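You operate a simulated robot arm through the tools that you are given. There is no shell and no other tool. Be economical: measure what you need, move in short steps, check, and stop when the job is done.

The job below is to be done with a simulated robot arm. You get a single attempt, and the scene is never put back.

TASK
Swap the bander's spent core for a coil of the width it shows.
Fine: core into the red tub, keeper arm back over the new coil, then FEED; only while the bander stands idle.

The check looks at the end state, three seconds after you hand in, the way a careful person would. Anything else that was tipped, shoved, dropped, spilled or broken makes it a failure.

THE ROBOT
A 6-joint arm with a two-finger parallel gripper, fixed in place. Base frame: the origin is at the foot of the arm, x ahead of it, y to its left, z up; the work surface is at about z = 0. Lengths are in mm, angles in degrees, forces in N, time in s.
With the tool pointing down near the work surface it reaches from about 140 to 580 mm from the base axis. Its first joint turns from -66.0 to 66.0 degrees. Payload 2.1 kg.
Tool frame: the origin (TCP) lies between the finger pads and is the grasp point; the fingertips stand 30 mm ahead of it; z points along the fingers, y is the line along which they close. Largest opening 94 mm; finger width 28, thickness 10; the body of the gripper, 50 by 96 mm, starts 55 mm behind the TCP.
Orientation is told as [roll, pitch, yaw] about the base's x, y, z axes, in that order, counted from this pose: with the fingers straight down and closing along the base's y, the tool's x points along the base's -x, its y along +y and its z along -z.

THE INTERFACE
- The arm moves only by the tool send_rows. Its argument "plan" is a list of rows, each an object (a shift or turn left out is 0, a gripper value left out holds the last) with "travel": the shift along the base's x, y, z in mm, a list of three; "turn": the turn, a rotation vector about the base's x, y, z in degrees, a list of three; "grip": the opening, from 0 (shut) to 1 (fully open). In form: [{"travel": [x, y, z], "turn": [rx, ry, rz], "grip": grip}, ...]. A call has 1 to 20 rows; each row is the pose to reach, as a shift and turn from the pose commanded when the call began. Rows are played at 5 a second. More than 50 mm and 8.6 degrees between two rows, or a gripper value outside its range, and nothing of the call is played. Where a pose cannot be reached the arm comes as near as it can. A force on the tool above 40 N (or 10 N above the force at the start of the call, whichever is more), or a blocked arm, ends the call early, and 0.2 s more pass. Each finger travels about 72 mm/s and halts on what it meets, pressing with about 20 N; the grip force reading is that of the motor and also rises with nothing between the fingers. The clock runs only during rows and for 0.2 s after the last one: add rows that repeat a pose to give the fingers time. It gives the time, the measured TCP pose, the force on the tool (base axes), the opening and the grip force at its end, in the units of the frame above (readings bear some noise).
- Cameras (640 x 400 px; columns grow to the right, rows downward): "scene" is fixed at [80, -397, 486.9]; the picture's right is [0.46, -0.89, 0.00], its down [-0.47, -0.25, -0.85] and it looks along [0.75, 0.39, -0.53] (base axes); focal length 214 px, centre (320, 200). "wrist" rides on the gripper at [76, 14, -102] in the tool frame; the picture's right is [-0.18, 0.98, 0.00], its down [-0.75, -0.14, -0.64] and it looks along [-0.63, -0.12, 0.77] (tool axes); focal length 243 px, centre (320, 200). There is no depth. A picture from a camera that has moved, and an enlarged one, comes with that camera's place and axes in the base frame and with its lens.
- grab_frame(camera): a new picture of that camera. No time passes.
- enlarge(camera, box): a new picture of the part [left, top, right, bottom] of that camera's present view, enlarged. No time passes.
- close_job(): hands the job in; it is judged then, once.

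Work in short steps. Places have to be worked out from the pictures, the camera data and where the tool is seen: move nearer, look again, correct. Check each grasp and each placing, and mend what went wrong. You have 120 turns and 68 pictures in all, those below and enlarged ones among them. Open the gripper and draw the arm clear of the work before you hand the job in, unless the task says otherwise; then end with one line.

The tools are called after ">>>" as name(argument=value, ...) on one line, values as JSON. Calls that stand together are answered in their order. send_rows: Moves the arm, as the interface text tells. Its arguments: {"type":"object","properties":{"plan":{"type":"array","items":{"type":"object","properties":{"travel":{"type":"array","items":{"type":"number"}},"turn":{"type":"array","items":{"type":"number"}},"grip":{"type":"number"}}}}},"required":["plan"]} The other tools are called the same way: grab_frame (camera) takes a picture; enlarge (camera, box) takes an enlarged picture of a part of a camera's view; close_job () hands the job in.

At the start:

```text
time_s: 0.0
tcp_pos: [251.2, -102.8, 425.8]
tcp_rot: [-0.1, -0.2, -0.1]
contact_force: [-0.5, -0.4, -0.2]
grip_width: 94.1
finger_force: 0.0
```

scene: 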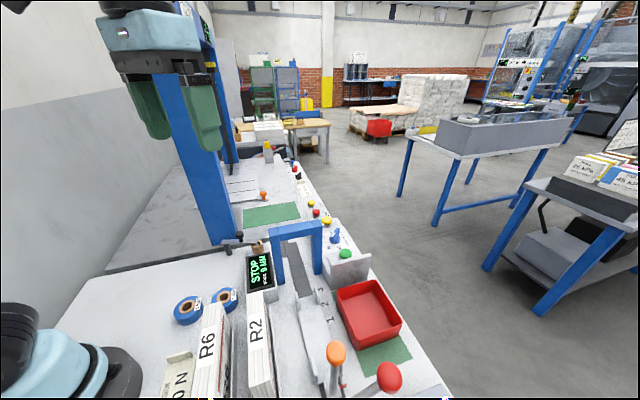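
wrist: 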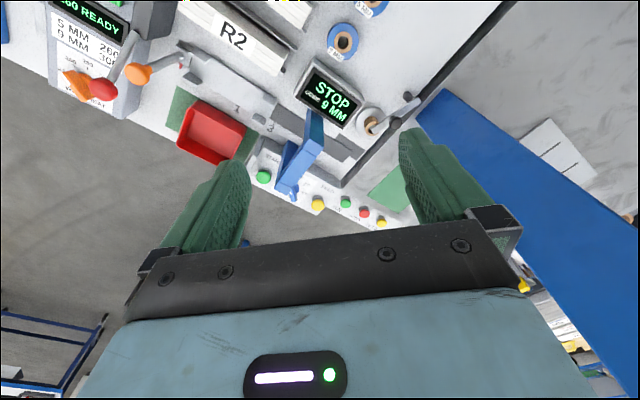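

The display reads STOP / 9 MM, with two coils standing near the bander. I'll enlarge both views to read the details.

>>> enlarge(camera="scene", box=[160, 200, 420, 400])

>>> enlarge(camera="wrist", box=[160, 0, 480, 230])

```text
2.00 times, centred on (290, 300) of scene
camera zoom: at [80.0, -397.0, 486.9], right [0.46, -0.89, 0.0], down [-0.47, -0.25, -0.85], along [0.75, 0.39, -0.53], focal length 429 px, centre (380, 0)
```

zoom: 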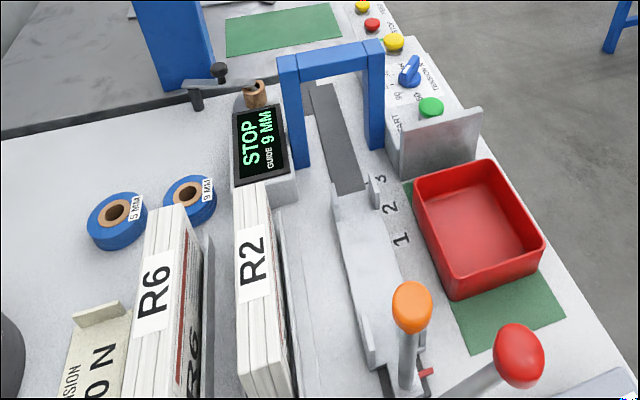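

```text
1.74 times, centred on (320, 115) of wrist
camera zoom: at [174.9, -87.5, 526.6], right [0.18, 0.98, 0.0], down [0.75, -0.14, 0.64], along [0.63, -0.12, -0.77], focal length 422 px, centre (320, 348)
```

zoom: 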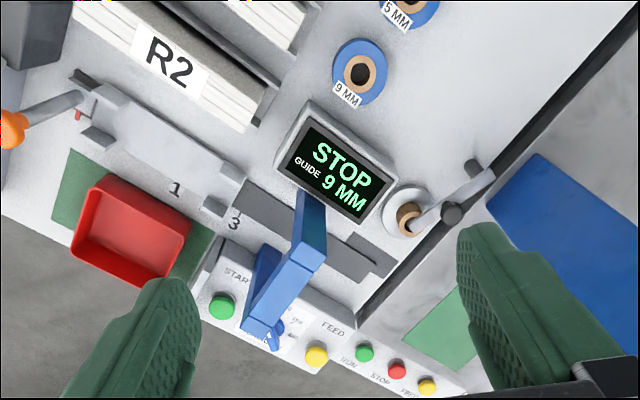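

The core appears to sit at about (397, -27, 42) and the 9 mm coil lies at about (246, -56). I'll lower the wrist camera toward the spindle to see the keeper arm.

>>> send_rows(plan=[{"travel": [20, 10, -40]}, {"travel": [35, 20, -80]}, {"travel": [50, 30, -120]}, {"travel": [65, 40, -160]}, {"travel": [70, 43, -190]}])

>>> grab_frame(camera="wrist")

>>> enlarge(camera="scene", box=[180, 200, 340, 300])

```text
time_s: 1.2
tcp_pos: [323.5, -58.3, 234.2]
tcp_rot: [0.1, -0.1, 0.0]
contact_force: [0.2, -0.5, -0.2]
grip_width: 94.1
finger_force: 0.1
```

```text
63 pictures are left
camera wrist: at [246.2, -44.9, 335.3], right [0.18, 0.98, 0.0], down [0.75, -0.14, 0.64], along [0.63, -0.12, -0.77], focal length 243 px, centre (320, 200)
```

wrist: 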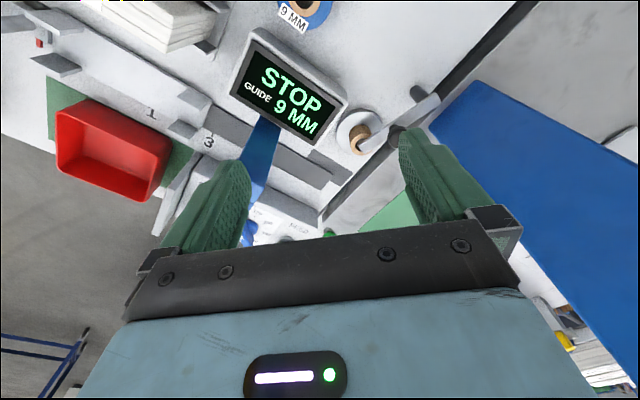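

```text
4.00 times, centred on (260, 250) of scene
camera zoom: at [80.0, -397.0, 486.9], right [0.46, -0.89, 0.0], down [-0.47, -0.25, -0.85], along [0.75, 0.39, -0.53], focal length 858 px, centre (560, 0)
```

zoom: 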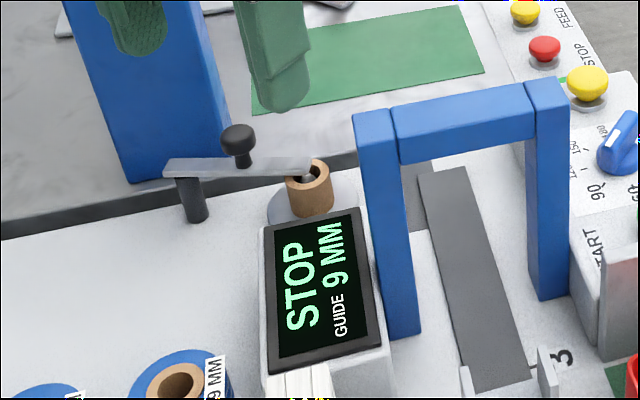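

I see the keeper: a flat arm on a post with a black knob, its tip over the core. I'll look at it closer.

>>> enlarge(camera="wrist", box=[300, 70, 460, 170])

>>> enlarge(camera="scene", box=[300, 140, 380, 260])

```text
4.00 times, centred on (380, 120) of wrist
camera zoom: at [246.2, -44.9, 335.3], right [0.18, 0.98, 0.0], down [0.75, -0.14, 0.64], along [0.63, -0.12, -0.77], focal length 970 px, centre (80, 520)
```

zoom: 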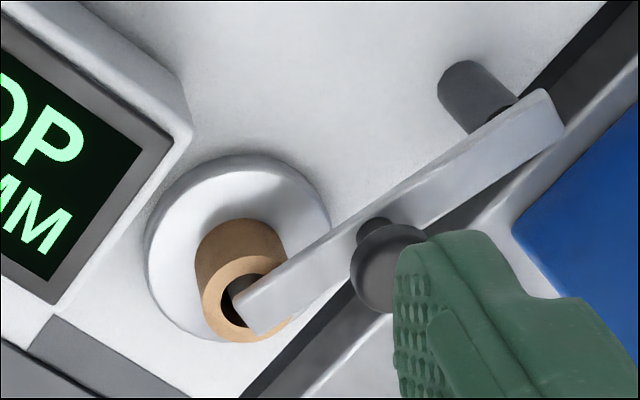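

```text
3.33 times, centred on (340, 200) of scene
camera zoom: at [80.0, -397.0, 486.9], right [0.46, -0.89, 0.0], down [-0.47, -0.25, -0.85], along [0.75, 0.39, -0.53], focal length 715 px, centre (253, 200)
```

zoom: 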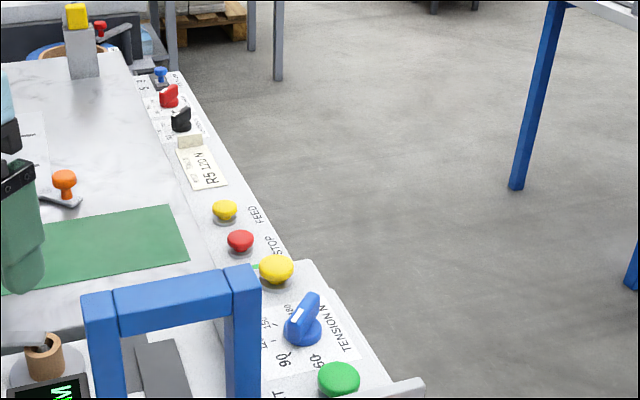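

The keeper bar appears to run from a post near (360, 62) over the core near (404, -17), with a knob at about (387, 22, 75). I'll move above the knob for a more precise view.

>>> send_rows(plan=[{"travel": [15, 26, -20]}, {"travel": [30, 52, -40]}, {"travel": [45, 78, -60]}, {"travel": [45, 78, -60]}])

>>> grab_frame(camera="wrist")

>>> enlarge(camera="scene", box=[180, 180, 340, 280])

```text
time_s: 2.2
tcp_pos: [368.2, 17.5, 176.3]
tcp_rot: [-0.1, -0.1, 0.1]
contact_force: [-0.8, 0.4, 0.0]
grip_width: 94.1
finger_force: 0.1
```

```text
59 pictures are left
camera wrist: at [291.7, 33.1, 276.9], right [0.18, 0.98, 0.0], down [0.75, -0.14, 0.64], along [0.63, -0.12, -0.77], focal length 243 px, centre (320, 200)
```

wrist: 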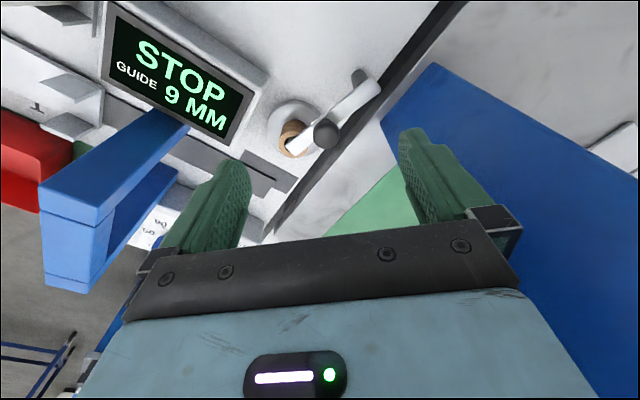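

```text
4.00 times, centred on (260, 230) of scene
camera zoom: at [80.0, -397.0, 486.9], right [0.46, -0.89, 0.0], down [-0.47, -0.25, -0.85], along [0.75, 0.39, -0.53], focal length 858 px, centre (560, 80)
```

zoom: 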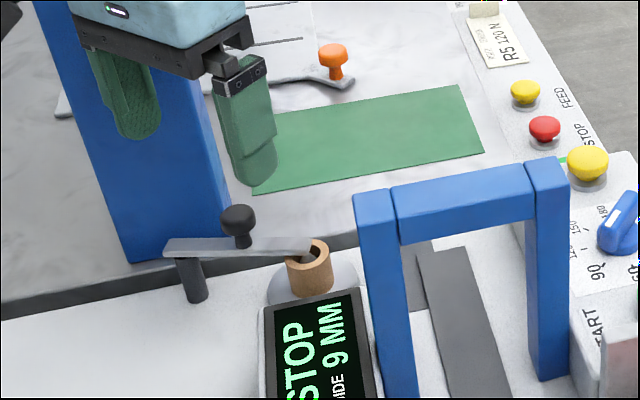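

Triangulation puts the knob at about (385, 21, 72). One more enlarged view of the keeper should give the pivot and spindle positions.

>>> enlarge(camera="wrist", box=[256, 60, 400, 150])

```text
4.44 times, centred on (328, 105) of wrist
camera zoom: at [291.7, 33.1, 276.9], right [0.18, 0.98, 0.0], down [0.75, -0.14, 0.64], along [0.63, -0.12, -0.77], focal length 1078 px, centre (284, 622)
```

zoom: 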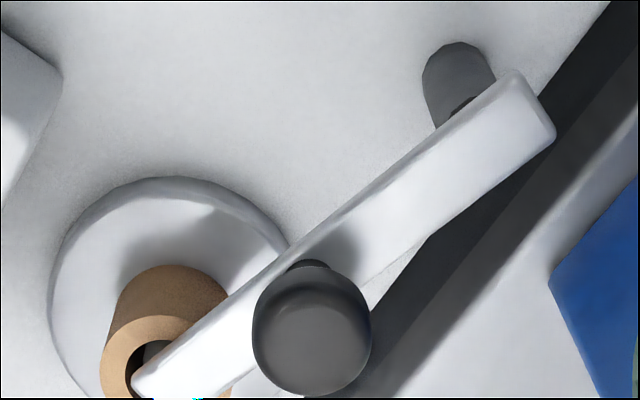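

The knob (about 24 mm across) is at about (385.5, 21, 72), the pivot near (357, 62), and the core near (405, -17) with its top at z ≈ 42. I'll descend over the knob with the fingers partly open, then check before closing.

>>> send_rows(plan=[{"travel": [18, 2, 0], "grip": 0.6}, {"travel": [18, 2, -20], "grip": 0.6}, {"travel": [18, 2, -50], "grip": 0.6}, {"travel": [18, 2, -70], "grip": 0.6}, {"travel": [18, 2, -70], "grip": 0.6}])

>>> grab_frame(camera="wrist")

>>> enlarge(camera="scene", box=[180, 180, 340, 280])

```text
time_s: 3.4
tcp_pos: [385.0, 18.5, 104.7]
tcp_rot: [0.0, -0.1, 0.0]
contact_force: [0.1, 0.1, 0.5]
grip_width: 56.3
finger_force: 0.1
```

```text
56 pictures are left
camera wrist: at [308.1, 33.4, 205.5], right [0.18, 0.98, 0.0], down [0.75, -0.14, 0.64], along [0.63, -0.12, -0.77], focal length 243 px, centre (320, 200)
```

wrist: 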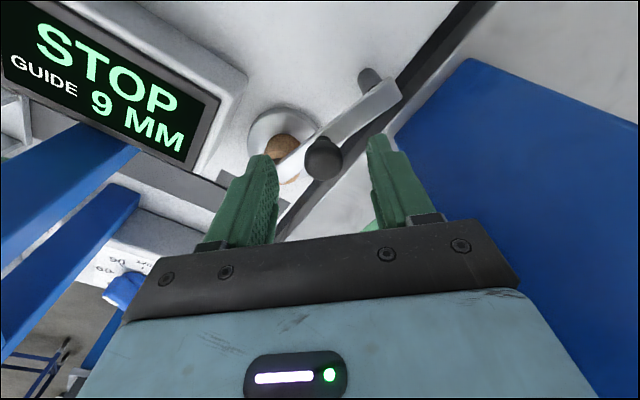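

```text
4.00 times, centred on (260, 230) of scene
camera zoom: at [80.0, -397.0, 486.9], right [0.46, -0.89, 0.0], down [-0.47, -0.25, -0.85], along [0.75, 0.39, -0.53], focal length 858 px, centre (560, 80)
```

zoom: 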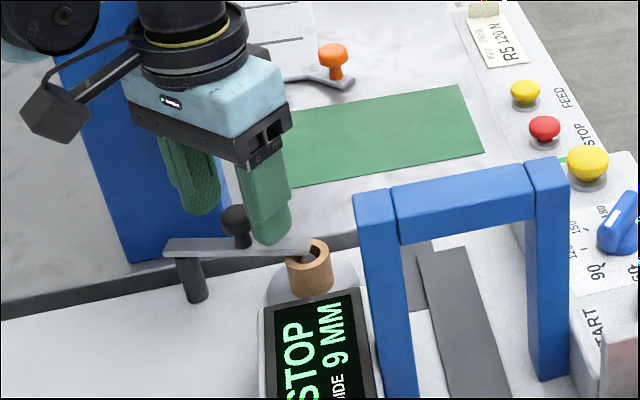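

The knob lies between the fingers at about (384, 21). I'll lower 11 mm, close on it and read the opening.

>>> send_rows(plan=[{"travel": [-1, 2, -11]}, {"travel": [-1, 2, -11], "grip": 0.1}, {"travel": [-1, 2, -11], "grip": 0.1}, {"travel": [-1, 2, -11], "grip": 0.1}, {"travel": [-1, 2, -11], "grip": 0.1}])

>>> grab_frame(camera="wrist")

```text
time_s: 4.6
tcp_pos: [382.7, 20.7, 93.2]
tcp_rot: [0.0, 0.0, 0.0]
contact_force: [-0.2, 0.0, -1.9]
grip_width: 22.8
finger_force: 45.1
```

```text
54 pictures are left
camera wrist: at [306.9, 35.4, 195.0], right [0.18, 0.98, 0.0], down [0.75, -0.14, 0.64], along [0.63, -0.12, -0.77], focal length 243 px, centre (320, 200)
```

wrist: 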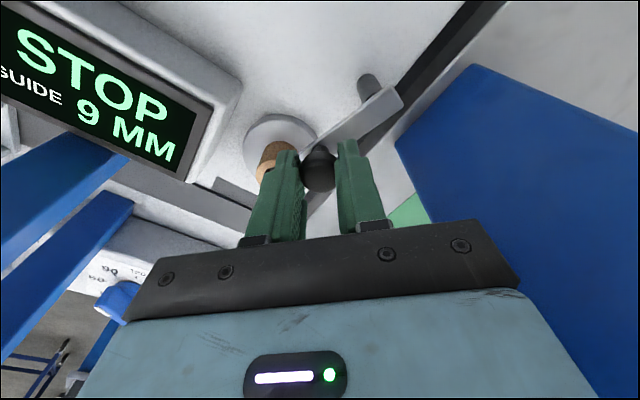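

The knob is held at 22.8 mm. I'll try a small swing toward -x about the pivot and watch the forces.

>>> send_rows(plan=[{"travel": [-1.8, -1.1, 0], "turn": [0, 0, -2.5]}, {"travel": [-3.6, -2.2, 0], "turn": [0, 0, -5]}, {"travel": [-5.5, -3.2, 0], "turn": [0, 0, -7.5]}, {"travel": [-7.5, -4.2, 0], "turn": [0, 0, -10]}, {"travel": [-7.5, -4.2, 0], "turn": [0, 0, -10]}])

>>> grab_frame(camera="wrist")

```text
time_s: 5.8
tcp_pos: [376.1, 17.3, 93.5]
tcp_rot: [-0.1, -0.2, -10.0]
contact_force: [5.1, 0.4, -24.0]
grip_width: 22.6
finger_force: 45.0
```

```text
53 pictures are left
camera wrist: at [303.1, 45.6, 195.1], right [0.35, 0.94, 0.0], down [0.72, -0.27, 0.64], along [0.6, -0.23, -0.76], focal length 243 px, centre (320, 200)
```

wrist: 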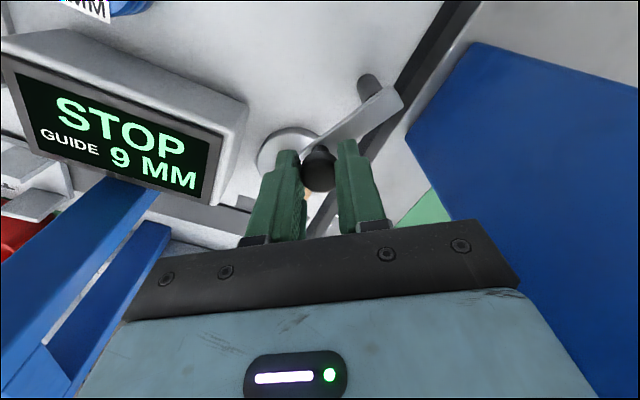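

A steady -24 N vertical pull appeared. I'll check from the scene camera whether the bar actually moved.

>>> enlarge(camera="scene", box=[180, 180, 340, 280])

>>> enlarge(camera="wrist", box=[240, 60, 416, 190])

```text
4.00 times, centred on (260, 230) of scene
camera zoom: at [80.1, -397.0, 486.9], right [0.46, -0.89, 0.0], down [-0.47, -0.25, -0.85], along [0.75, 0.39, -0.53], focal length 858 px, centre (560, 80)
```

zoom: 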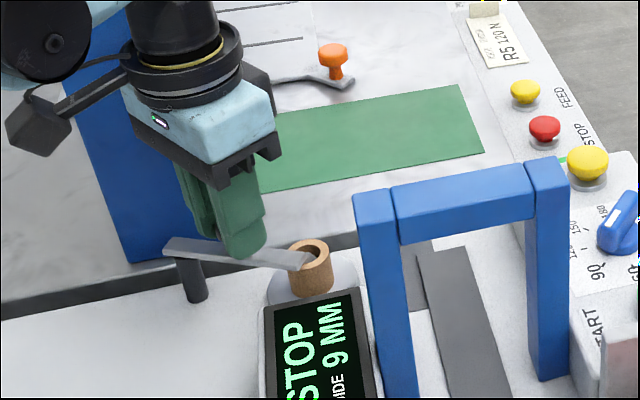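

```text
3.08 times, centred on (328, 125) of wrist
camera zoom: at [303.1, 45.6, 195.1], right [0.35, 0.94, 0.0], down [0.72, -0.27, 0.64], along [0.6, -0.23, -0.76], focal length 746 px, centre (295, 431)
```

zoom: 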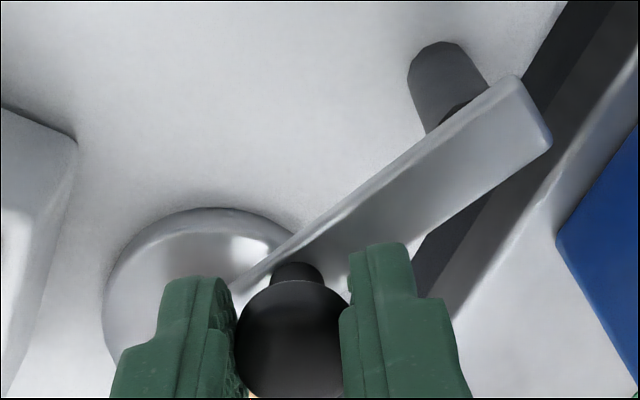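

The bar did swing toward -x. I'll lower by 2 mm to see whether that vertical load is just a height mismatch.

>>> send_rows(plan=[{"travel": [0, 0, -1]}, {"travel": [0, 0, -2]}, {"travel": [0, 0, -2]}])

```text
time_s: 6.6
tcp_pos: [376.5, 18.5, 91.5]
tcp_rot: [0.0, -0.2, -10.0]
contact_force: [2.6, -4.6, 28.5]
grip_width: 22.9
finger_force: 45.2
```

2 mm swung the load to +28 N, so the neutral height is 1 mm up. I'll correct that and continue the swing in small arcs.

>>> send_rows(plan=[{"travel": [0, 0, 1]}, {"travel": [-4, -1.6, 1], "turn": [0, 0, -5]}, {"travel": [-8.2, -2.8, 1], "turn": [0, 0, -10]}, {"travel": [-8.2, -2.8, 1], "turn": [0, 0, -10]}])

```text
time_s: 7.6
tcp_pos: [368.6, 16.0, 91.2]
tcp_rot: [0.1, -0.2, -20.0]
contact_force: [6.2, -0.6, -10.5]
grip_width: 22.8
finger_force: 44.7
```

Forces are small now, and the knob is at about -76° about the pivot. I'll carry on another 20°.

>>> send_rows(plan=[{"travel": [-4, -0.9, 0], "turn": [0, 0, -5]}, {"travel": [-8.1, -1.3, 0], "turn": [0, 0, -10]}, {"travel": [-12.3, -1.4, 0], "turn": [0, 0, -15]}, {"travel": [-16.5, -1.2, 0], "turn": [0, 0, -20]}, {"travel": [-16.5, -1.2, 0], "turn": [0, 0, -20]}])

>>> enlarge(camera="scene", box=[180, 180, 340, 280])

```text
time_s: 8.8
tcp_pos: [351.7, 17.7, 93.6]
tcp_rot: [0.5, 0.2, -39.9]
contact_force: [7.0, 32.9, -16.2]
grip_width: 23.0
finger_force: 45.4
```

```text
4.00 times, centred on (260, 230) of scene
camera zoom: at [80.1, -397.0, 486.9], right [0.46, -0.89, 0.0], down [-0.47, -0.25, -0.85], along [0.75, 0.39, -0.53], focal length 858 px, centre (560, 80)
```

zoom: 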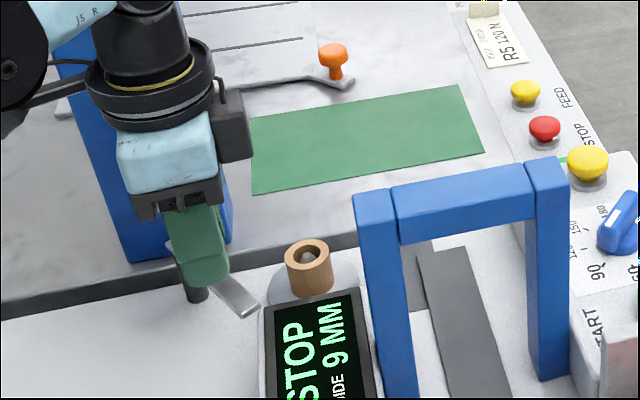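

The bar is clear of the core now. The readings refit the pivot to about (363, 54), radius 38. I'll relax toward it and swing 20° further for clearance.

>>> send_rows(plan=[{"travel": [0, 1, -0.5]}, {"travel": [-3.2, 2.2, -0.5], "turn": [0, 0, -5]}, {"travel": [-6.2, 3.7, -0.5], "turn": [0, 0, -10]}, {"travel": [-9, 5.5, -0.5], "turn": [0, 0, -15]}, {"travel": [-11.5, 7.7, -0.5], "turn": [0, 0, -20]}, {"travel": [-11.5, 7.7, -0.5], "turn": [0, 0, -20]}])

```text
time_s: 10.2
tcp_pos: [339.7, 22.7, 93.0]
tcp_rot: [0.1, 0.0, -60.1]
contact_force: [9.6, 15.4, 20.6]
grip_width: 23.1
finger_force: 44.8
```

The keeper is swung well aside. I'll release the knob, rise straight up, and check that it stays.

>>> send_rows(plan=[{"travel": [0, 1, 0], "grip": 0.6}, {"travel": [0, 1, 0], "grip": 0.6}, {"travel": [0, 1, 0], "grip": 0.6}, {"travel": [0, 1, 40]}, {"travel": [0, 1, 80]}, {"travel": [0, 1, 110]}, {"travel": [0, 1, 110]}])

>>> enlarge(camera="scene", box=[160, 200, 320, 320])

```text
time_s: 11.8
tcp_pos: [339.3, 23.0, 202.4]
tcp_rot: [0.0, -0.1, -60.0]
contact_force: [0.4, -0.3, -0.4]
grip_width: 56.5
finger_force: 0.1
```

```text
3.33 times, centred on (240, 260) of scene
camera zoom: at [80.0, -397.0, 486.9], right [0.46, -0.89, 0.0], down [-0.47, -0.25, -0.85], along [0.75, 0.39, -0.53], focal length 715 px, centre (587, 0)
```

zoom: 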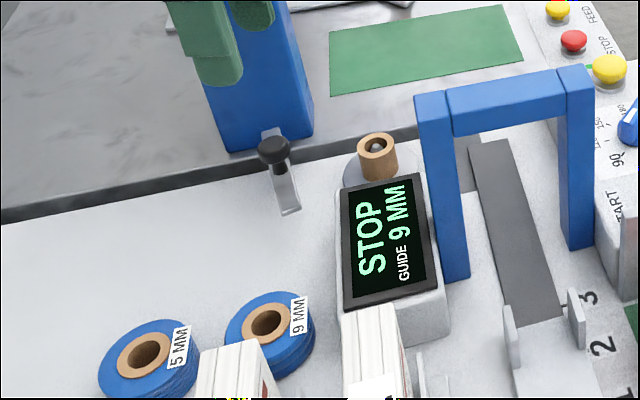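

The keeper stays put and the core is free. I'll turn back to yaw 0 and move above the core at about (400, -17).

>>> send_rows(plan=[{"travel": [8, -5, 0], "turn": [0, 0, 8]}, {"travel": [16, -10, 0], "turn": [0, 0, 16]}, {"travel": [24, -15, 0], "turn": [0, 0, 24]}, {"travel": [32, -20, 0], "turn": [0, 0, 32]}, {"travel": [40, -26, 0], "turn": [0, 0, 40]}, {"travel": [48, -32, -10], "turn": [0, 0, 48]}, {"travel": [55, -37, -20], "turn": [0, 0, 55]}, {"travel": [62, -40, -40], "turn": [0, 0, 60]}, {"travel": [62, -40, -60], "turn": [0, 0, 60]}, {"travel": [62, -40, -60], "turn": [0, 0, 60]}])

>>> enlarge(camera="wrist", box=[220, 60, 420, 260])

```text
time_s: 14.0
tcp_pos: [402.9, -17.9, 143.0]
tcp_rot: [0.0, -0.1, 0.1]
contact_force: [-0.5, 0.3, -0.3]
grip_width: 56.7
finger_force: 0.1
```

```text
2.00 times, centred on (320, 160) of wrist
camera zoom: at [325.9, -1.9, 243.5], right [0.18, 0.98, 0.0], down [0.75, -0.14, 0.64], along [0.63, -0.12, -0.77], focal length 485 px, centre (320, 280)
```

zoom: 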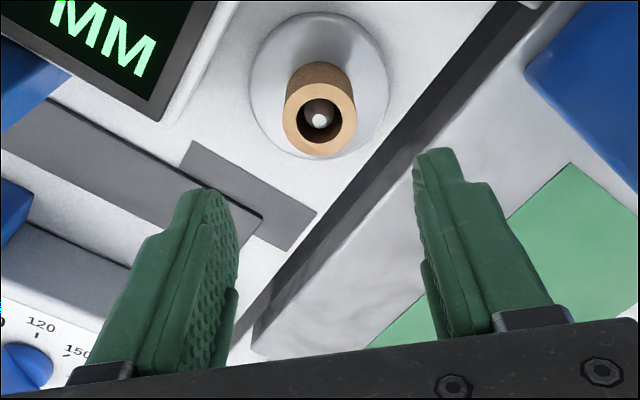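

The core top centre sits at about (404.5, -17), z ≈ 41, 31 mm across. I'll descend with the fingers either side, checking partway.

>>> send_rows(plan=[{"travel": [2, 0.5, -30]}, {"travel": [2, 0.5, -60]}, {"travel": [2, 0.5, -85]}, {"travel": [2, 0.5, -93]}, {"travel": [2, 0.5, -93]}])

>>> enlarge(camera="wrist", box=[220, 60, 420, 260])

>>> enlarge(camera="scene", box=[180, 180, 340, 280])

```text
time_s: 15.2
tcp_pos: [406.0, -15.2, 48.2]
tcp_rot: [0.0, -0.2, 0.0]
contact_force: [-1.3, 0.2, -1.3]
grip_width: 56.4
finger_force: 0.1
```

```text
2.00 times, centred on (320, 160) of wrist
camera zoom: at [328.5, -0.4, 150.1], right [0.18, 0.98, 0.0], down [0.75, -0.14, 0.64], along [0.63, -0.12, -0.77], focal length 485 px, centre (320, 280)
```

zoom: 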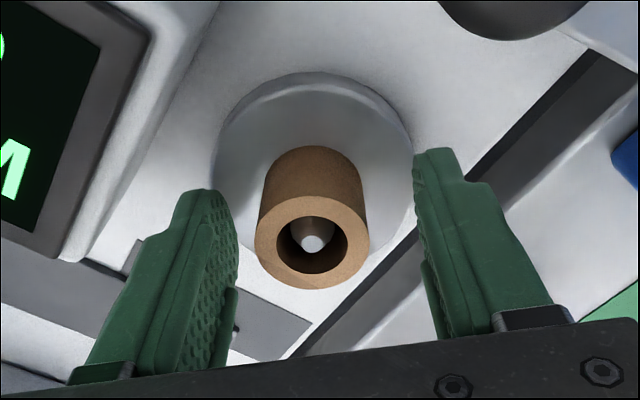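

```text
4.00 times, centred on (260, 230) of scene
camera zoom: at [80.0, -397.0, 486.9], right [0.46, -0.89, 0.0], down [-0.47, -0.25, -0.85], along [0.75, 0.39, -0.53], focal length 858 px, centre (560, 80)
```

zoom: 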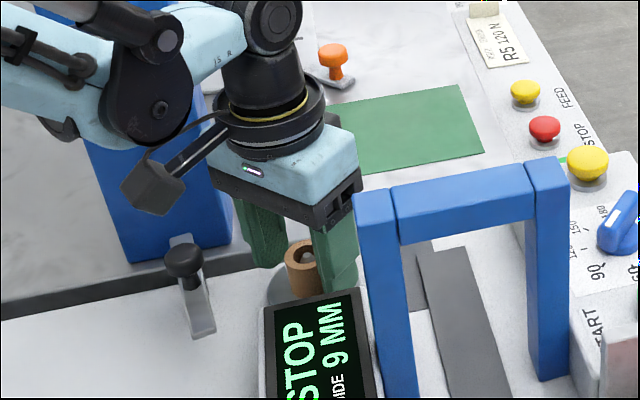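

The core is centred between the fingers. I'll close on it, then lift 6 mm and check.

>>> send_rows(plan=[{"travel": [-1, -1.3, 0]}, {"travel": [-1, -1.3, 0], "grip": 0.2}, {"travel": [-1, -1.3, 0], "grip": 0.2}, {"travel": [-1, -1.3, 0], "grip": 0.2}, {"travel": [-1, -1.3, 6], "grip": 0.2}, {"travel": [-1, -1.3, 6], "grip": 0.2}])

>>> enlarge(camera="wrist", box=[220, 60, 420, 260])

```text
time_s: 16.6
tcp_pos: [403.8, -17.6, 54.4]
tcp_rot: [0.0, -0.1, 0.1]
contact_force: [-0.1, 0.0, -0.1]
grip_width: 29.9
finger_force: 20.0
```

```text
2.00 times, centred on (320, 160) of wrist
camera zoom: at [327.2, -2.4, 156.8], right [0.18, 0.98, 0.0], down [0.75, -0.14, 0.64], along [0.63, -0.12, -0.77], focal length 485 px, centre (320, 280)
```

zoom: 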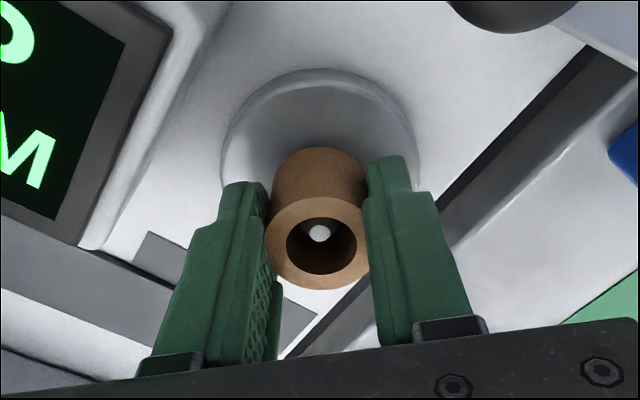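

The core came off the spindle cleanly, held at 30 mm. I'll lift well above the arch and carry it toward the red tub at about (370, -370).

>>> send_rows(plan=[{"travel": [0, 0, 45]}, {"travel": [0, 0, 90]}, {"travel": [0, 0, 135]}, {"travel": [0, 0, 180]}, {"travel": [-3, -45, 195]}, {"travel": [-7, -90, 195]}, {"travel": [-12, -135, 195]}, {"travel": [-17, -180, 195]}, {"travel": [-22, -225, 195]}, {"travel": [-28, -270, 195]}, {"travel": [-34, -310, 195]}, {"travel": [-36, -340, 190]}, {"travel": [-36, -350, 150]}, {"travel": [-36, -350, 150]}])

>>> grab_frame(camera="wrist")

>>> grab_frame(camera="scene")

```text
time_s: 19.6
tcp_pos: [367.3, -367.2, 206.7]
tcp_rot: [0.0, -0.1, 0.0]
contact_force: [0.6, -0.3, -1.0]
grip_width: 29.9
finger_force: 20.0
```

```text
44 pictures are left
camera wrist: at [289.8, -352.2, 307.9], right [0.18, 0.98, 0.0], down [0.75, -0.14, 0.64], along [0.63, -0.12, -0.77], focal length 243 px, centre (320, 200)
```

wrist: 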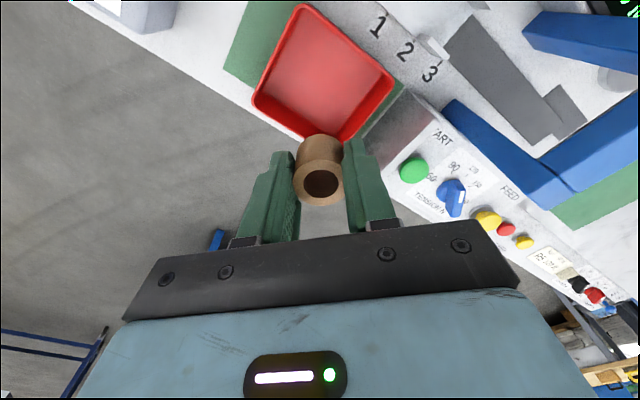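

```text
43 pictures are left
```

scene: 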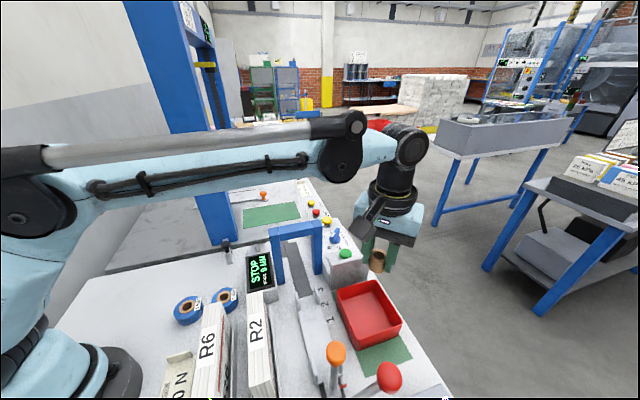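

The TCP is nearly above the tub, whose centre I put at (359, -359). The two levers stand about 155 mm high well to the -x side, so I'll shift 8 mm and lower in two stages.

>>> send_rows(plan=[{"travel": [-7, 7, -20]}, {"travel": [-7, 7, -60]}, {"travel": [-7, 7, -100]}, {"travel": [-7, 7, -115]}, {"travel": [-7, 7, -115]}])

>>> grab_frame(camera="wrist")

>>> enlarge(camera="scene", box=[280, 220, 460, 400])

```text
time_s: 20.8
tcp_pos: [358.3, -360.2, 91.0]
tcp_rot: [0.0, -0.1, 0.1]
contact_force: [-0.4, -0.5, 0.6]
grip_width: 30.0
finger_force: 20.1
```

```text
42 pictures are left
camera wrist: at [282.3, -345.8, 192.4], right [0.18, 0.98, 0.0], down [0.75, -0.14, 0.64], along [0.63, -0.12, -0.77], focal length 243 px, centre (320, 200)
```

wrist: 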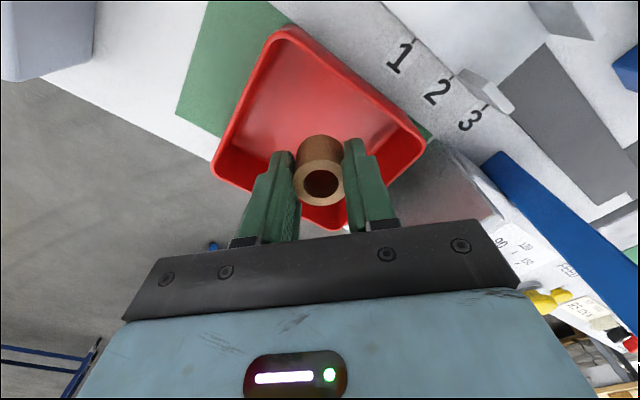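

```text
2.22 times, centred on (370, 310) of scene
camera zoom: at [80.0, -397.0, 486.9], right [0.46, -0.89, 0.0], down [-0.47, -0.25, -0.85], along [0.75, 0.39, -0.53], focal length 477 px, centre (209, -44)
```

zoom: 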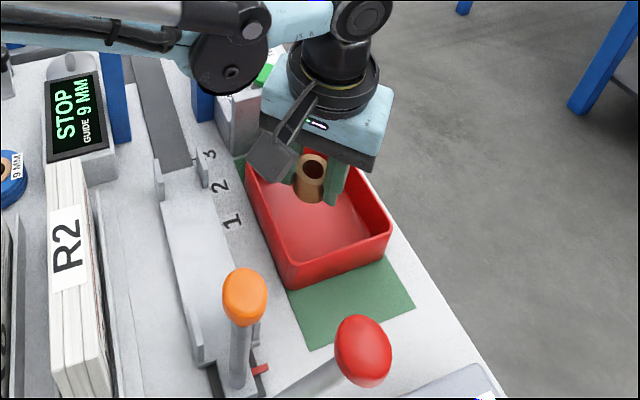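

The tub centre reads about (358, -364). I'll lower another 33 mm, release the core gently, then rise.

>>> send_rows(plan=[{"travel": [-2, -4, -15]}, {"travel": [-2, -4, -33]}, {"travel": [-2, -4, -33]}, {"travel": [-2, -4, -33], "grip": 0.5}, {"travel": [-2, -4, -33], "grip": 0.5}, {"travel": [-2, -4, -33], "grip": 0.5}, {"travel": [-2, -4, 0], "grip": 0.5}, {"travel": [-2, -4, 40], "grip": 0.5}, {"travel": [-2, -4, 80], "grip": 0.5}])

>>> grab_frame(camera="wrist")

```text
time_s: 22.8
tcp_pos: [360.1, -363.2, 170.1]
tcp_rot: [0.0, -0.1, 0.0]
contact_force: [-1.0, -0.2, -0.8]
grip_width: 46.9
finger_force: 0.2
```

```text
40 pictures are left
camera wrist: at [283.5, -349.0, 272.5], right [0.18, 0.98, 0.0], down [0.75, -0.14, 0.64], along [0.63, -0.12, -0.77], focal length 243 px, centre (320, 200)
```

wrist: 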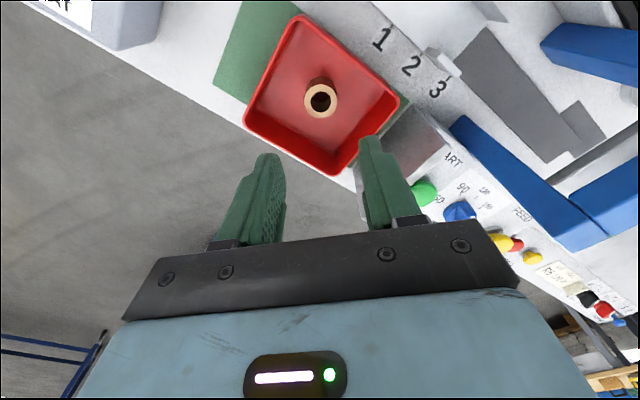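

The core stands in the red tub. Next I'll rise and go above the 9 mm coil near (246, -56), opening the gripper.

>>> send_rows(plan=[{"travel": [0, 0, 40]}, {"travel": [0, 0, 80]}, {"travel": [-10, 45, 90]}, {"travel": [-25, 90, 90]}, {"travel": [-40, 135, 90]}, {"travel": [-55, 180, 90]}, {"travel": [-75, 220, 90]}, {"travel": [-95, 260, 80]}, {"travel": [-114, 295, 60], "grip": 0.95}, {"travel": [-114, 307, 35], "grip": 0.95}, {"travel": [-114, 307, 35], "grip": 0.95}])

>>> grab_frame(camera="wrist")

>>> enlarge(camera="scene", box=[160, 220, 340, 340])

```text
time_s: 25.2
tcp_pos: [244.7, -56.4, 203.8]
tcp_rot: [-0.1, -0.1, -0.1]
contact_force: [0.1, -0.2, 0.3]
grip_width: 89.1
finger_force: 0.1
```

```text
39 pictures are left
camera wrist: at [166.6, -40.9, 304.7], right [0.18, 0.98, 0.0], down [0.75, -0.14, 0.64], along [0.63, -0.12, -0.77], focal length 243 px, centre (320, 200)
```

wrist: 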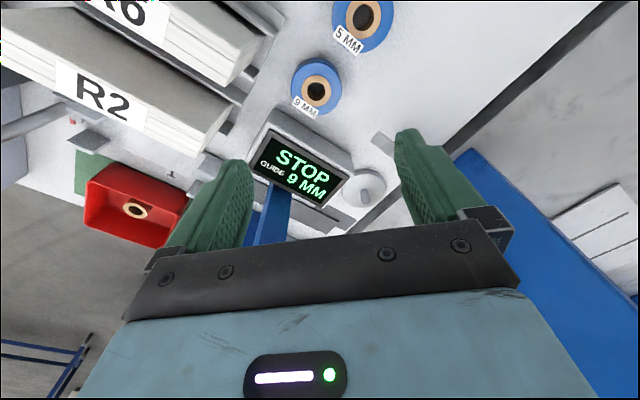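

```text
3.33 times, centred on (250, 280) of scene
camera zoom: at [80.0, -397.0, 486.9], right [0.46, -0.89, 0.0], down [-0.47, -0.25, -0.85], along [0.75, 0.39, -0.53], focal length 715 px, centre (553, -67)
```

zoom: 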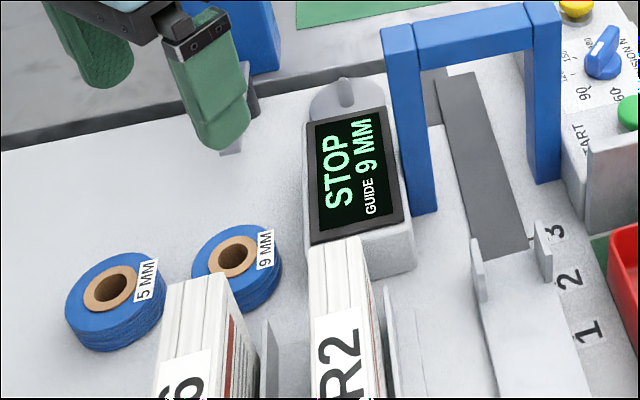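

The 9 mm coil reads at (243, -58), about 57 mm across and ~25 mm tall. I'll enlarge to judge clearance to the binders and the other coil.

>>> enlarge(camera="wrist", box=[200, 0, 420, 140])

```text
2.86 times, centred on (310, 70) of wrist
camera zoom: at [166.6, -40.9, 304.7], right [0.18, 0.98, 0.0], down [0.75, -0.14, 0.64], along [0.63, -0.12, -0.77], focal length 693 px, centre (349, 571)
```

zoom: 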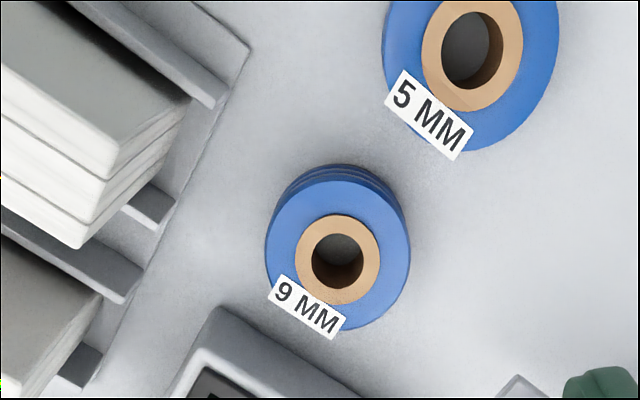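

The display housing and binder shelf edges run diagonally, so the fingers should close along (0.7, 0.7), i.e. yaw -45. I'll turn while lowering part-way and look again.

>>> send_rows(plan=[{"travel": [-1, -1, 0], "turn": [0, 0, -8], "grip": 0.85}, {"travel": [-2, -2, 0], "turn": [0, 0, -16]}, {"travel": [-2.5, -3.5, 0], "turn": [0, 0, -24]}, {"travel": [-2.5, -3.5, -20], "turn": [0, 0, -32]}, {"travel": [-2.5, -3.5, -45], "turn": [0, 0, -40]}, {"travel": [-2.5, -3.5, -75], "turn": [0, 0, -45]}, {"travel": [-2.5, -3.5, -75], "turn": [0, 0, -45]}])

>>> grab_frame(camera="wrist")

>>> enlarge(camera="scene", box=[160, 220, 340, 340])

```text
time_s: 26.8
tcp_pos: [240.6, -61.1, 130.5]
tcp_rot: [0.1, -0.1, -45.1]
contact_force: [0.1, 0.6, -0.2]
grip_width: 79.7
finger_force: 0.1
```

```text
36 pictures are left
camera wrist: at [197.0, 3.3, 231.8], right [0.83, 0.56, 0.0], down [0.43, -0.63, 0.64], along [0.36, -0.53, -0.77], focal length 243 px, centre (320, 200)
```

wrist: 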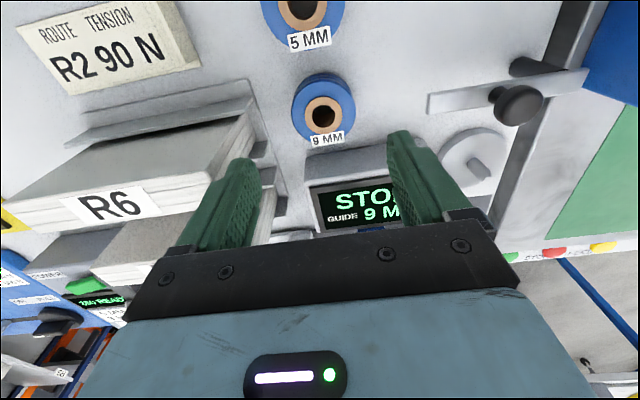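

```text
3.33 times, centred on (250, 280) of scene
camera zoom: at [80.0, -397.0, 486.9], right [0.46, -0.89, 0.0], down [-0.47, -0.25, -0.85], along [0.75, 0.39, -0.53], focal length 715 px, centre (553, -67)
```

zoom: 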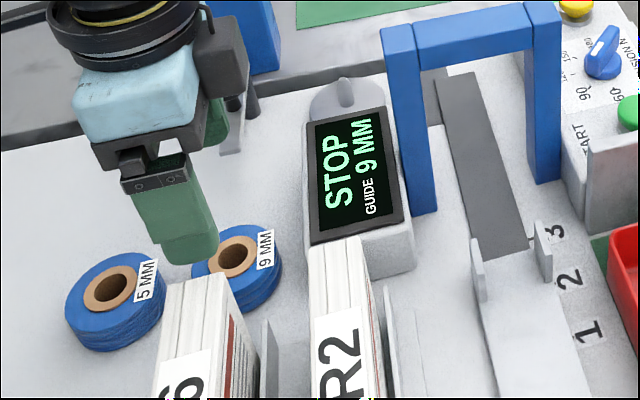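

Centre is confirmed near (243, -59.5). I need the R6 stack's end clearance precisely before going down, so I'll enlarge that area.

>>> enlarge(camera="wrist", box=[140, 60, 400, 230])

```text
2.35 times, centred on (270, 145) of wrist
camera zoom: at [197.0, 3.3, 231.8], right [0.83, 0.56, 0.0], down [0.43, -0.63, 0.64], along [0.36, -0.53, -0.77], focal length 571 px, centre (438, 329)
```

zoom: 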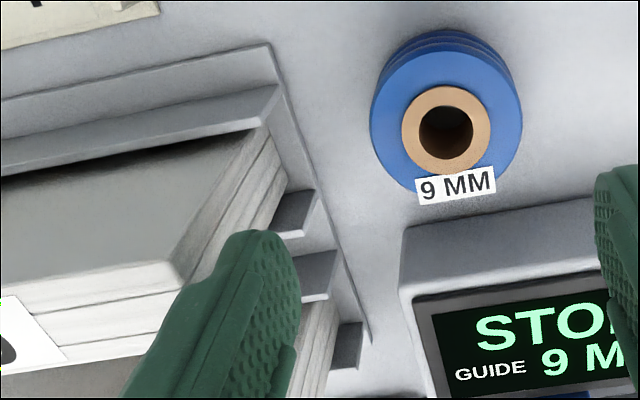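

The boards stand upright in a rack and end about 70 mm from the coil along the closing line, so there is room. I'll narrow the opening to 68 mm and descend around the coil.

>>> send_rows(plan=[{"travel": [2, 1, 0], "grip": 0.72}, {"travel": [2, 1, -30], "grip": 0.72}, {"travel": [2, 1, -60], "grip": 0.72}, {"travel": [2, 1, -80], "grip": 0.72}, {"travel": [2, 1, -80], "grip": 0.72}])

>>> enlarge(camera="wrist", box=[200, 60, 440, 240])

```text
time_s: 28.0
tcp_pos: [244.4, -58.9, 48.3]
tcp_rot: [0.0, -0.1, -45.1]
contact_force: [-0.2, -0.4, -0.1]
grip_width: 67.7
finger_force: 0.0
```

```text
2.22 times, centred on (320, 150) of wrist
camera zoom: at [199.3, 4.9, 151.1], right [0.82, 0.57, 0.0], down [0.43, -0.63, 0.64], along [0.36, -0.53, -0.77], focal length 539 px, centre (320, 311)
```

zoom: 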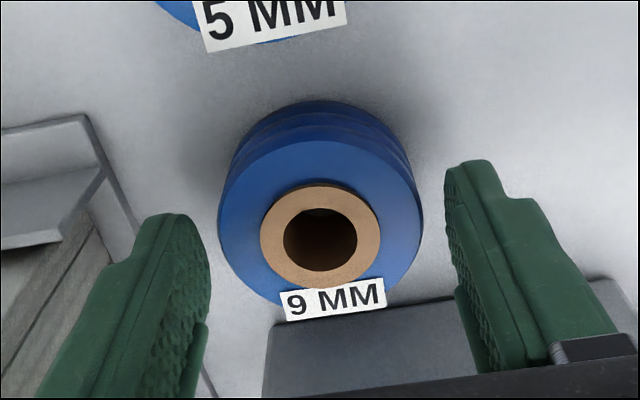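

The coil is centred between the fingers. I'll go 13 mm lower and close on it.

>>> send_rows(plan=[{"travel": [0, 0, -7]}, {"travel": [0, 0, -13]}, {"travel": [0, 0, -13], "grip": 0.4}, {"travel": [0, 0, -13], "grip": 0.4}, {"travel": [0, 0, -13], "grip": 0.4}, {"travel": [0, 0, -13], "grip": 0.4}])

>>> enlarge(camera="wrist", box=[200, 60, 440, 240])

```text
time_s: 29.4
tcp_pos: [243.0, -60.0, 37.7]
tcp_rot: [-0.1, -0.2, -45.1]
contact_force: [1.7, 0.4, 2.8]
grip_width: 55.1
finger_force: 20.9
```

```text
2.22 times, centred on (320, 150) of wrist
camera zoom: at [199.6, 4.5, 139.4], right [0.83, 0.56, 0.0], down [0.43, -0.63, 0.64], along [0.36, -0.53, -0.77], focal length 539 px, centre (320, 311)
```

zoom: 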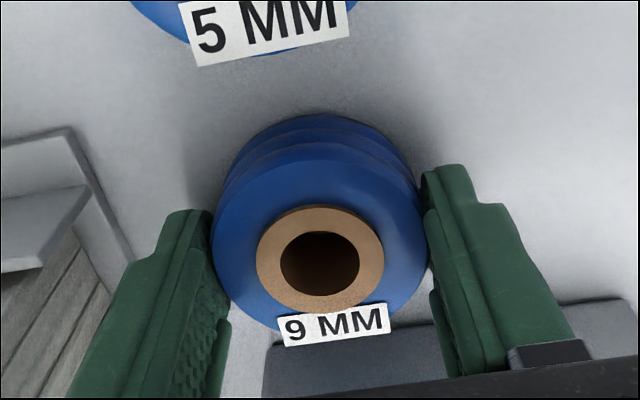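

The coil is held at 55 mm and centred on the TCP. I'll lift it clear, turn to yaw +40 and carry it to hover above the spindle.

>>> send_rows(plan=[{"travel": [0, 0, 25]}, {"travel": [0, 0, 60]}, {"travel": [0, 0, 100]}, {"travel": [0, 0, 130], "turn": [0, 0, 8]}, {"travel": [15, 5, 130], "turn": [0, 0, 16]}, {"travel": [30, 10, 130], "turn": [0, 0, 24]}, {"travel": [50, 15, 130], "turn": [0, 0, 32]}, {"travel": [70, 20, 130], "turn": [0, 0, 40]}, {"travel": [90, 25, 130], "turn": [0, 0, 48]}, {"travel": [110, 30, 130], "turn": [0, 0, 56]}, {"travel": [130, 35, 130], "turn": [0, 0, 64]}, {"travel": [150, 40, 130], "turn": [0, 0, 72]}, {"travel": [161, 42, 130], "turn": [0, 0, 80]}, {"travel": [161, 42, 120], "turn": [0, 0, 85]}, {"travel": [161, 42, 120], "turn": [0, 0, 85]}])

>>> grab_frame(camera="wrist")

>>> enlarge(camera="scene", box=[180, 160, 360, 300])

```text
time_s: 32.6
tcp_pos: [404.3, -18.9, 157.1]
tcp_rot: [-0.1, -0.1, 40.1]
contact_force: [0.1, 0.3, -1.8]
grip_width: 55.1
finger_force: 19.7
```

```text
31 pictures are left
camera wrist: at [336.1, -56.6, 258.8], right [-0.49, 0.87, 0.0], down [0.67, 0.38, 0.64], along [0.56, 0.32, -0.77], focal length 243 px, centre (320, 200)
```

wrist: 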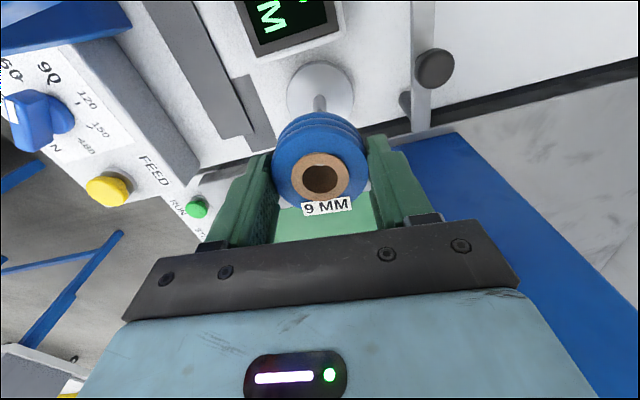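

```text
2.86 times, centred on (270, 230) of scene
camera zoom: at [80.0, -397.0, 486.9], right [0.46, -0.89, 0.0], down [-0.47, -0.25, -0.85], along [0.75, 0.39, -0.53], focal length 613 px, centre (463, 114)
```

zoom: 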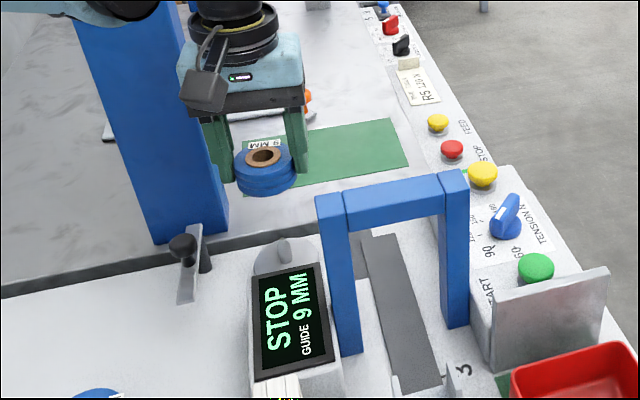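

The coil hangs above the spindle. I'll enlarge to locate the pin precisely.

>>> enlarge(camera="wrist", box=[250, 40, 390, 130])

>>> enlarge(camera="scene", box=[225, 195, 285, 245])

```text
4.44 times, centred on (320, 85) of wrist
camera zoom: at [336.1, -56.6, 258.8], right [-0.49, 0.87, 0.0], down [0.67, 0.38, 0.64], along [0.56, 0.32, -0.77], focal length 1078 px, centre (320, 711)
```

zoom: 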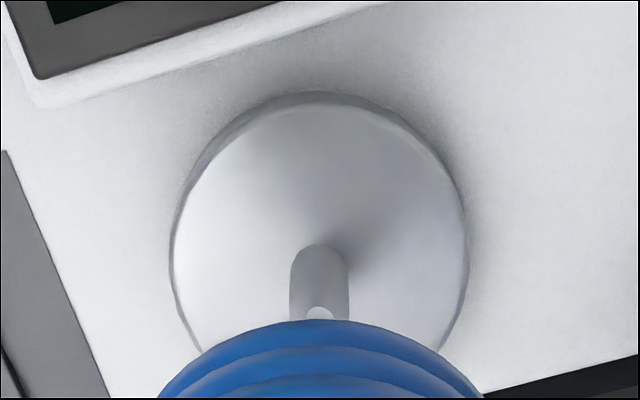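

```text
8.00 times, centred on (255, 220) of scene
camera zoom: at [80.0, -397.0, 486.9], right [0.46, -0.89, 0.0], down [-0.47, -0.25, -0.85], along [0.75, 0.39, -0.53], focal length 1716 px, centre (840, 40)
```

zoom: 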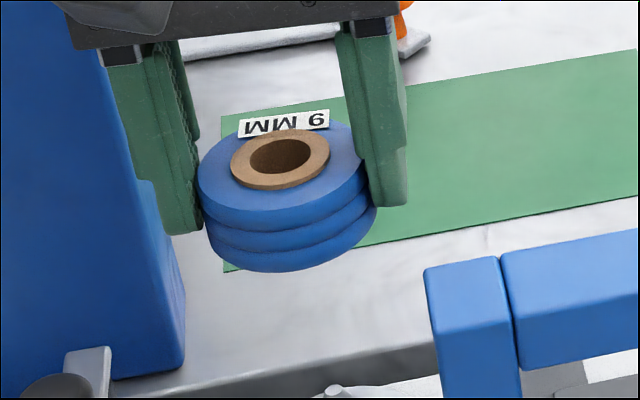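

The pin sits at about (404.7, -17.8), with its tip near z 39. I'll shift +1, +1 and descend until the coil's bottom is just above the pin, then look through the hole.

>>> send_rows(plan=[{"travel": [1, 1, -30]}, {"travel": [1, 1, -60]}, {"travel": [1, 1, -75]}, {"travel": [1, 1, -75]}])

>>> enlarge(camera="wrist", box=[240, 90, 400, 220])

>>> enlarge(camera="scene", box=[215, 200, 305, 260])

```text
time_s: 33.6
tcp_pos: [403.4, -19.2, 81.4]
tcp_rot: [0.0, -0.1, 39.9]
contact_force: [0.0, -0.7, -0.6]
grip_width: 55.3
finger_force: 20.2
```

```text
3.08 times, centred on (320, 155) of wrist
camera zoom: at [336.1, -56.6, 183.1], right [-0.49, 0.87, 0.0], down [0.67, 0.38, 0.64], along [0.56, 0.32, -0.77], focal length 746 px, centre (320, 338)
```

zoom: 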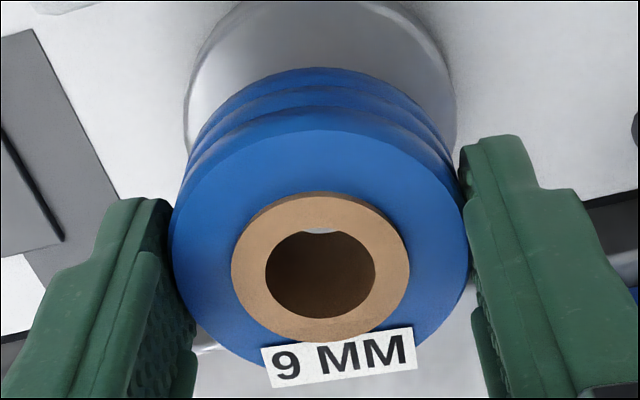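

```text
6.67 times, centred on (260, 230) of scene
camera zoom: at [80.0, -397.0, 486.9], right [0.46, -0.89, 0.0], down [-0.47, -0.25, -0.85], along [0.75, 0.39, -0.53], focal length 1430 px, centre (720, 0)
```

zoom: 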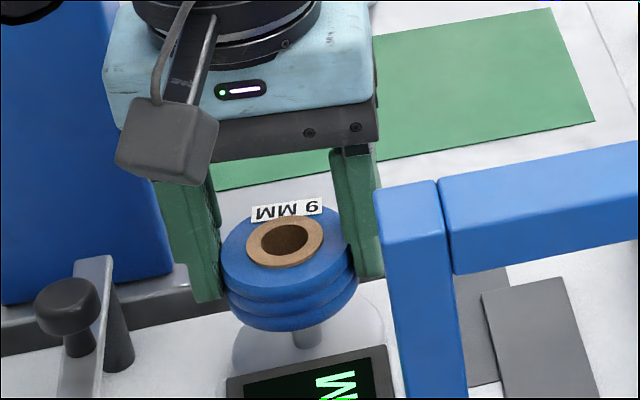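

The hole projects to about (405, -17.7), matching the pin. I'll lower in small steps with the force limit as guard.

>>> send_rows(plan=[{"travel": [0, 0, -6]}, {"travel": [0, 0, -12]}, {"travel": [0, 0, -18]}, {"travel": [0, 0, -24]}, {"travel": [0, 0, -29]}, {"travel": [0, 0, -29]}])

>>> enlarge(camera="wrist", box=[240, 90, 400, 220])

>>> enlarge(camera="scene", box=[215, 200, 305, 260])

```text
time_s: 35.0
tcp_pos: [405.1, -17.2, 54.8]
tcp_rot: [-0.1, -0.2, 40.0]
contact_force: [-0.1, -0.6, -1.1]
grip_width: 55.1
finger_force: 19.7
```

```text
3.08 times, centred on (320, 155) of wrist
camera zoom: at [337.4, -54.8, 155.5], right [-0.49, 0.87, 0.0], down [0.67, 0.38, 0.64], along [0.56, 0.32, -0.77], focal length 746 px, centre (320, 338)
```

zoom: 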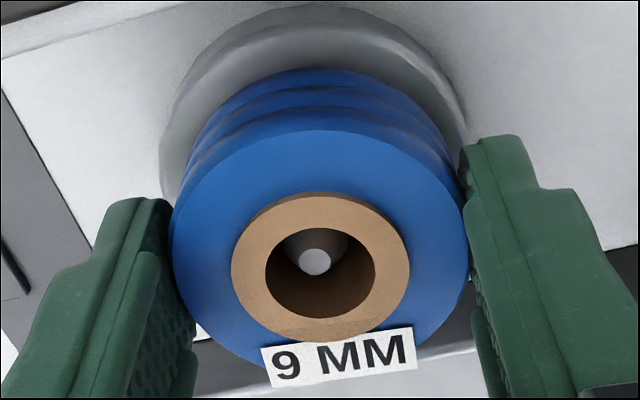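

```text
6.67 times, centred on (260, 230) of scene
camera zoom: at [80.0, -397.0, 486.9], right [0.46, -0.89, 0.0], down [-0.47, -0.25, -0.85], along [0.75, 0.39, -0.53], focal length 1430 px, centre (720, 0)
```

zoom: 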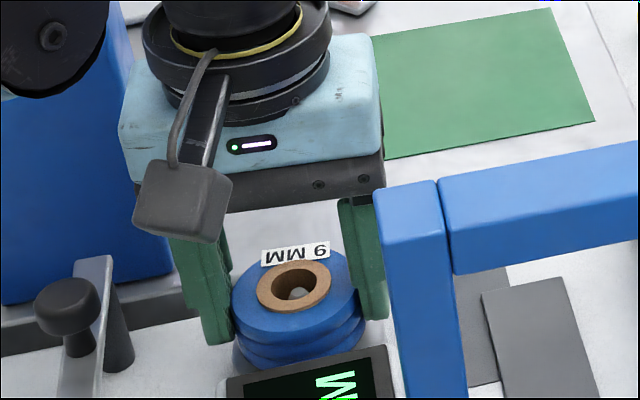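

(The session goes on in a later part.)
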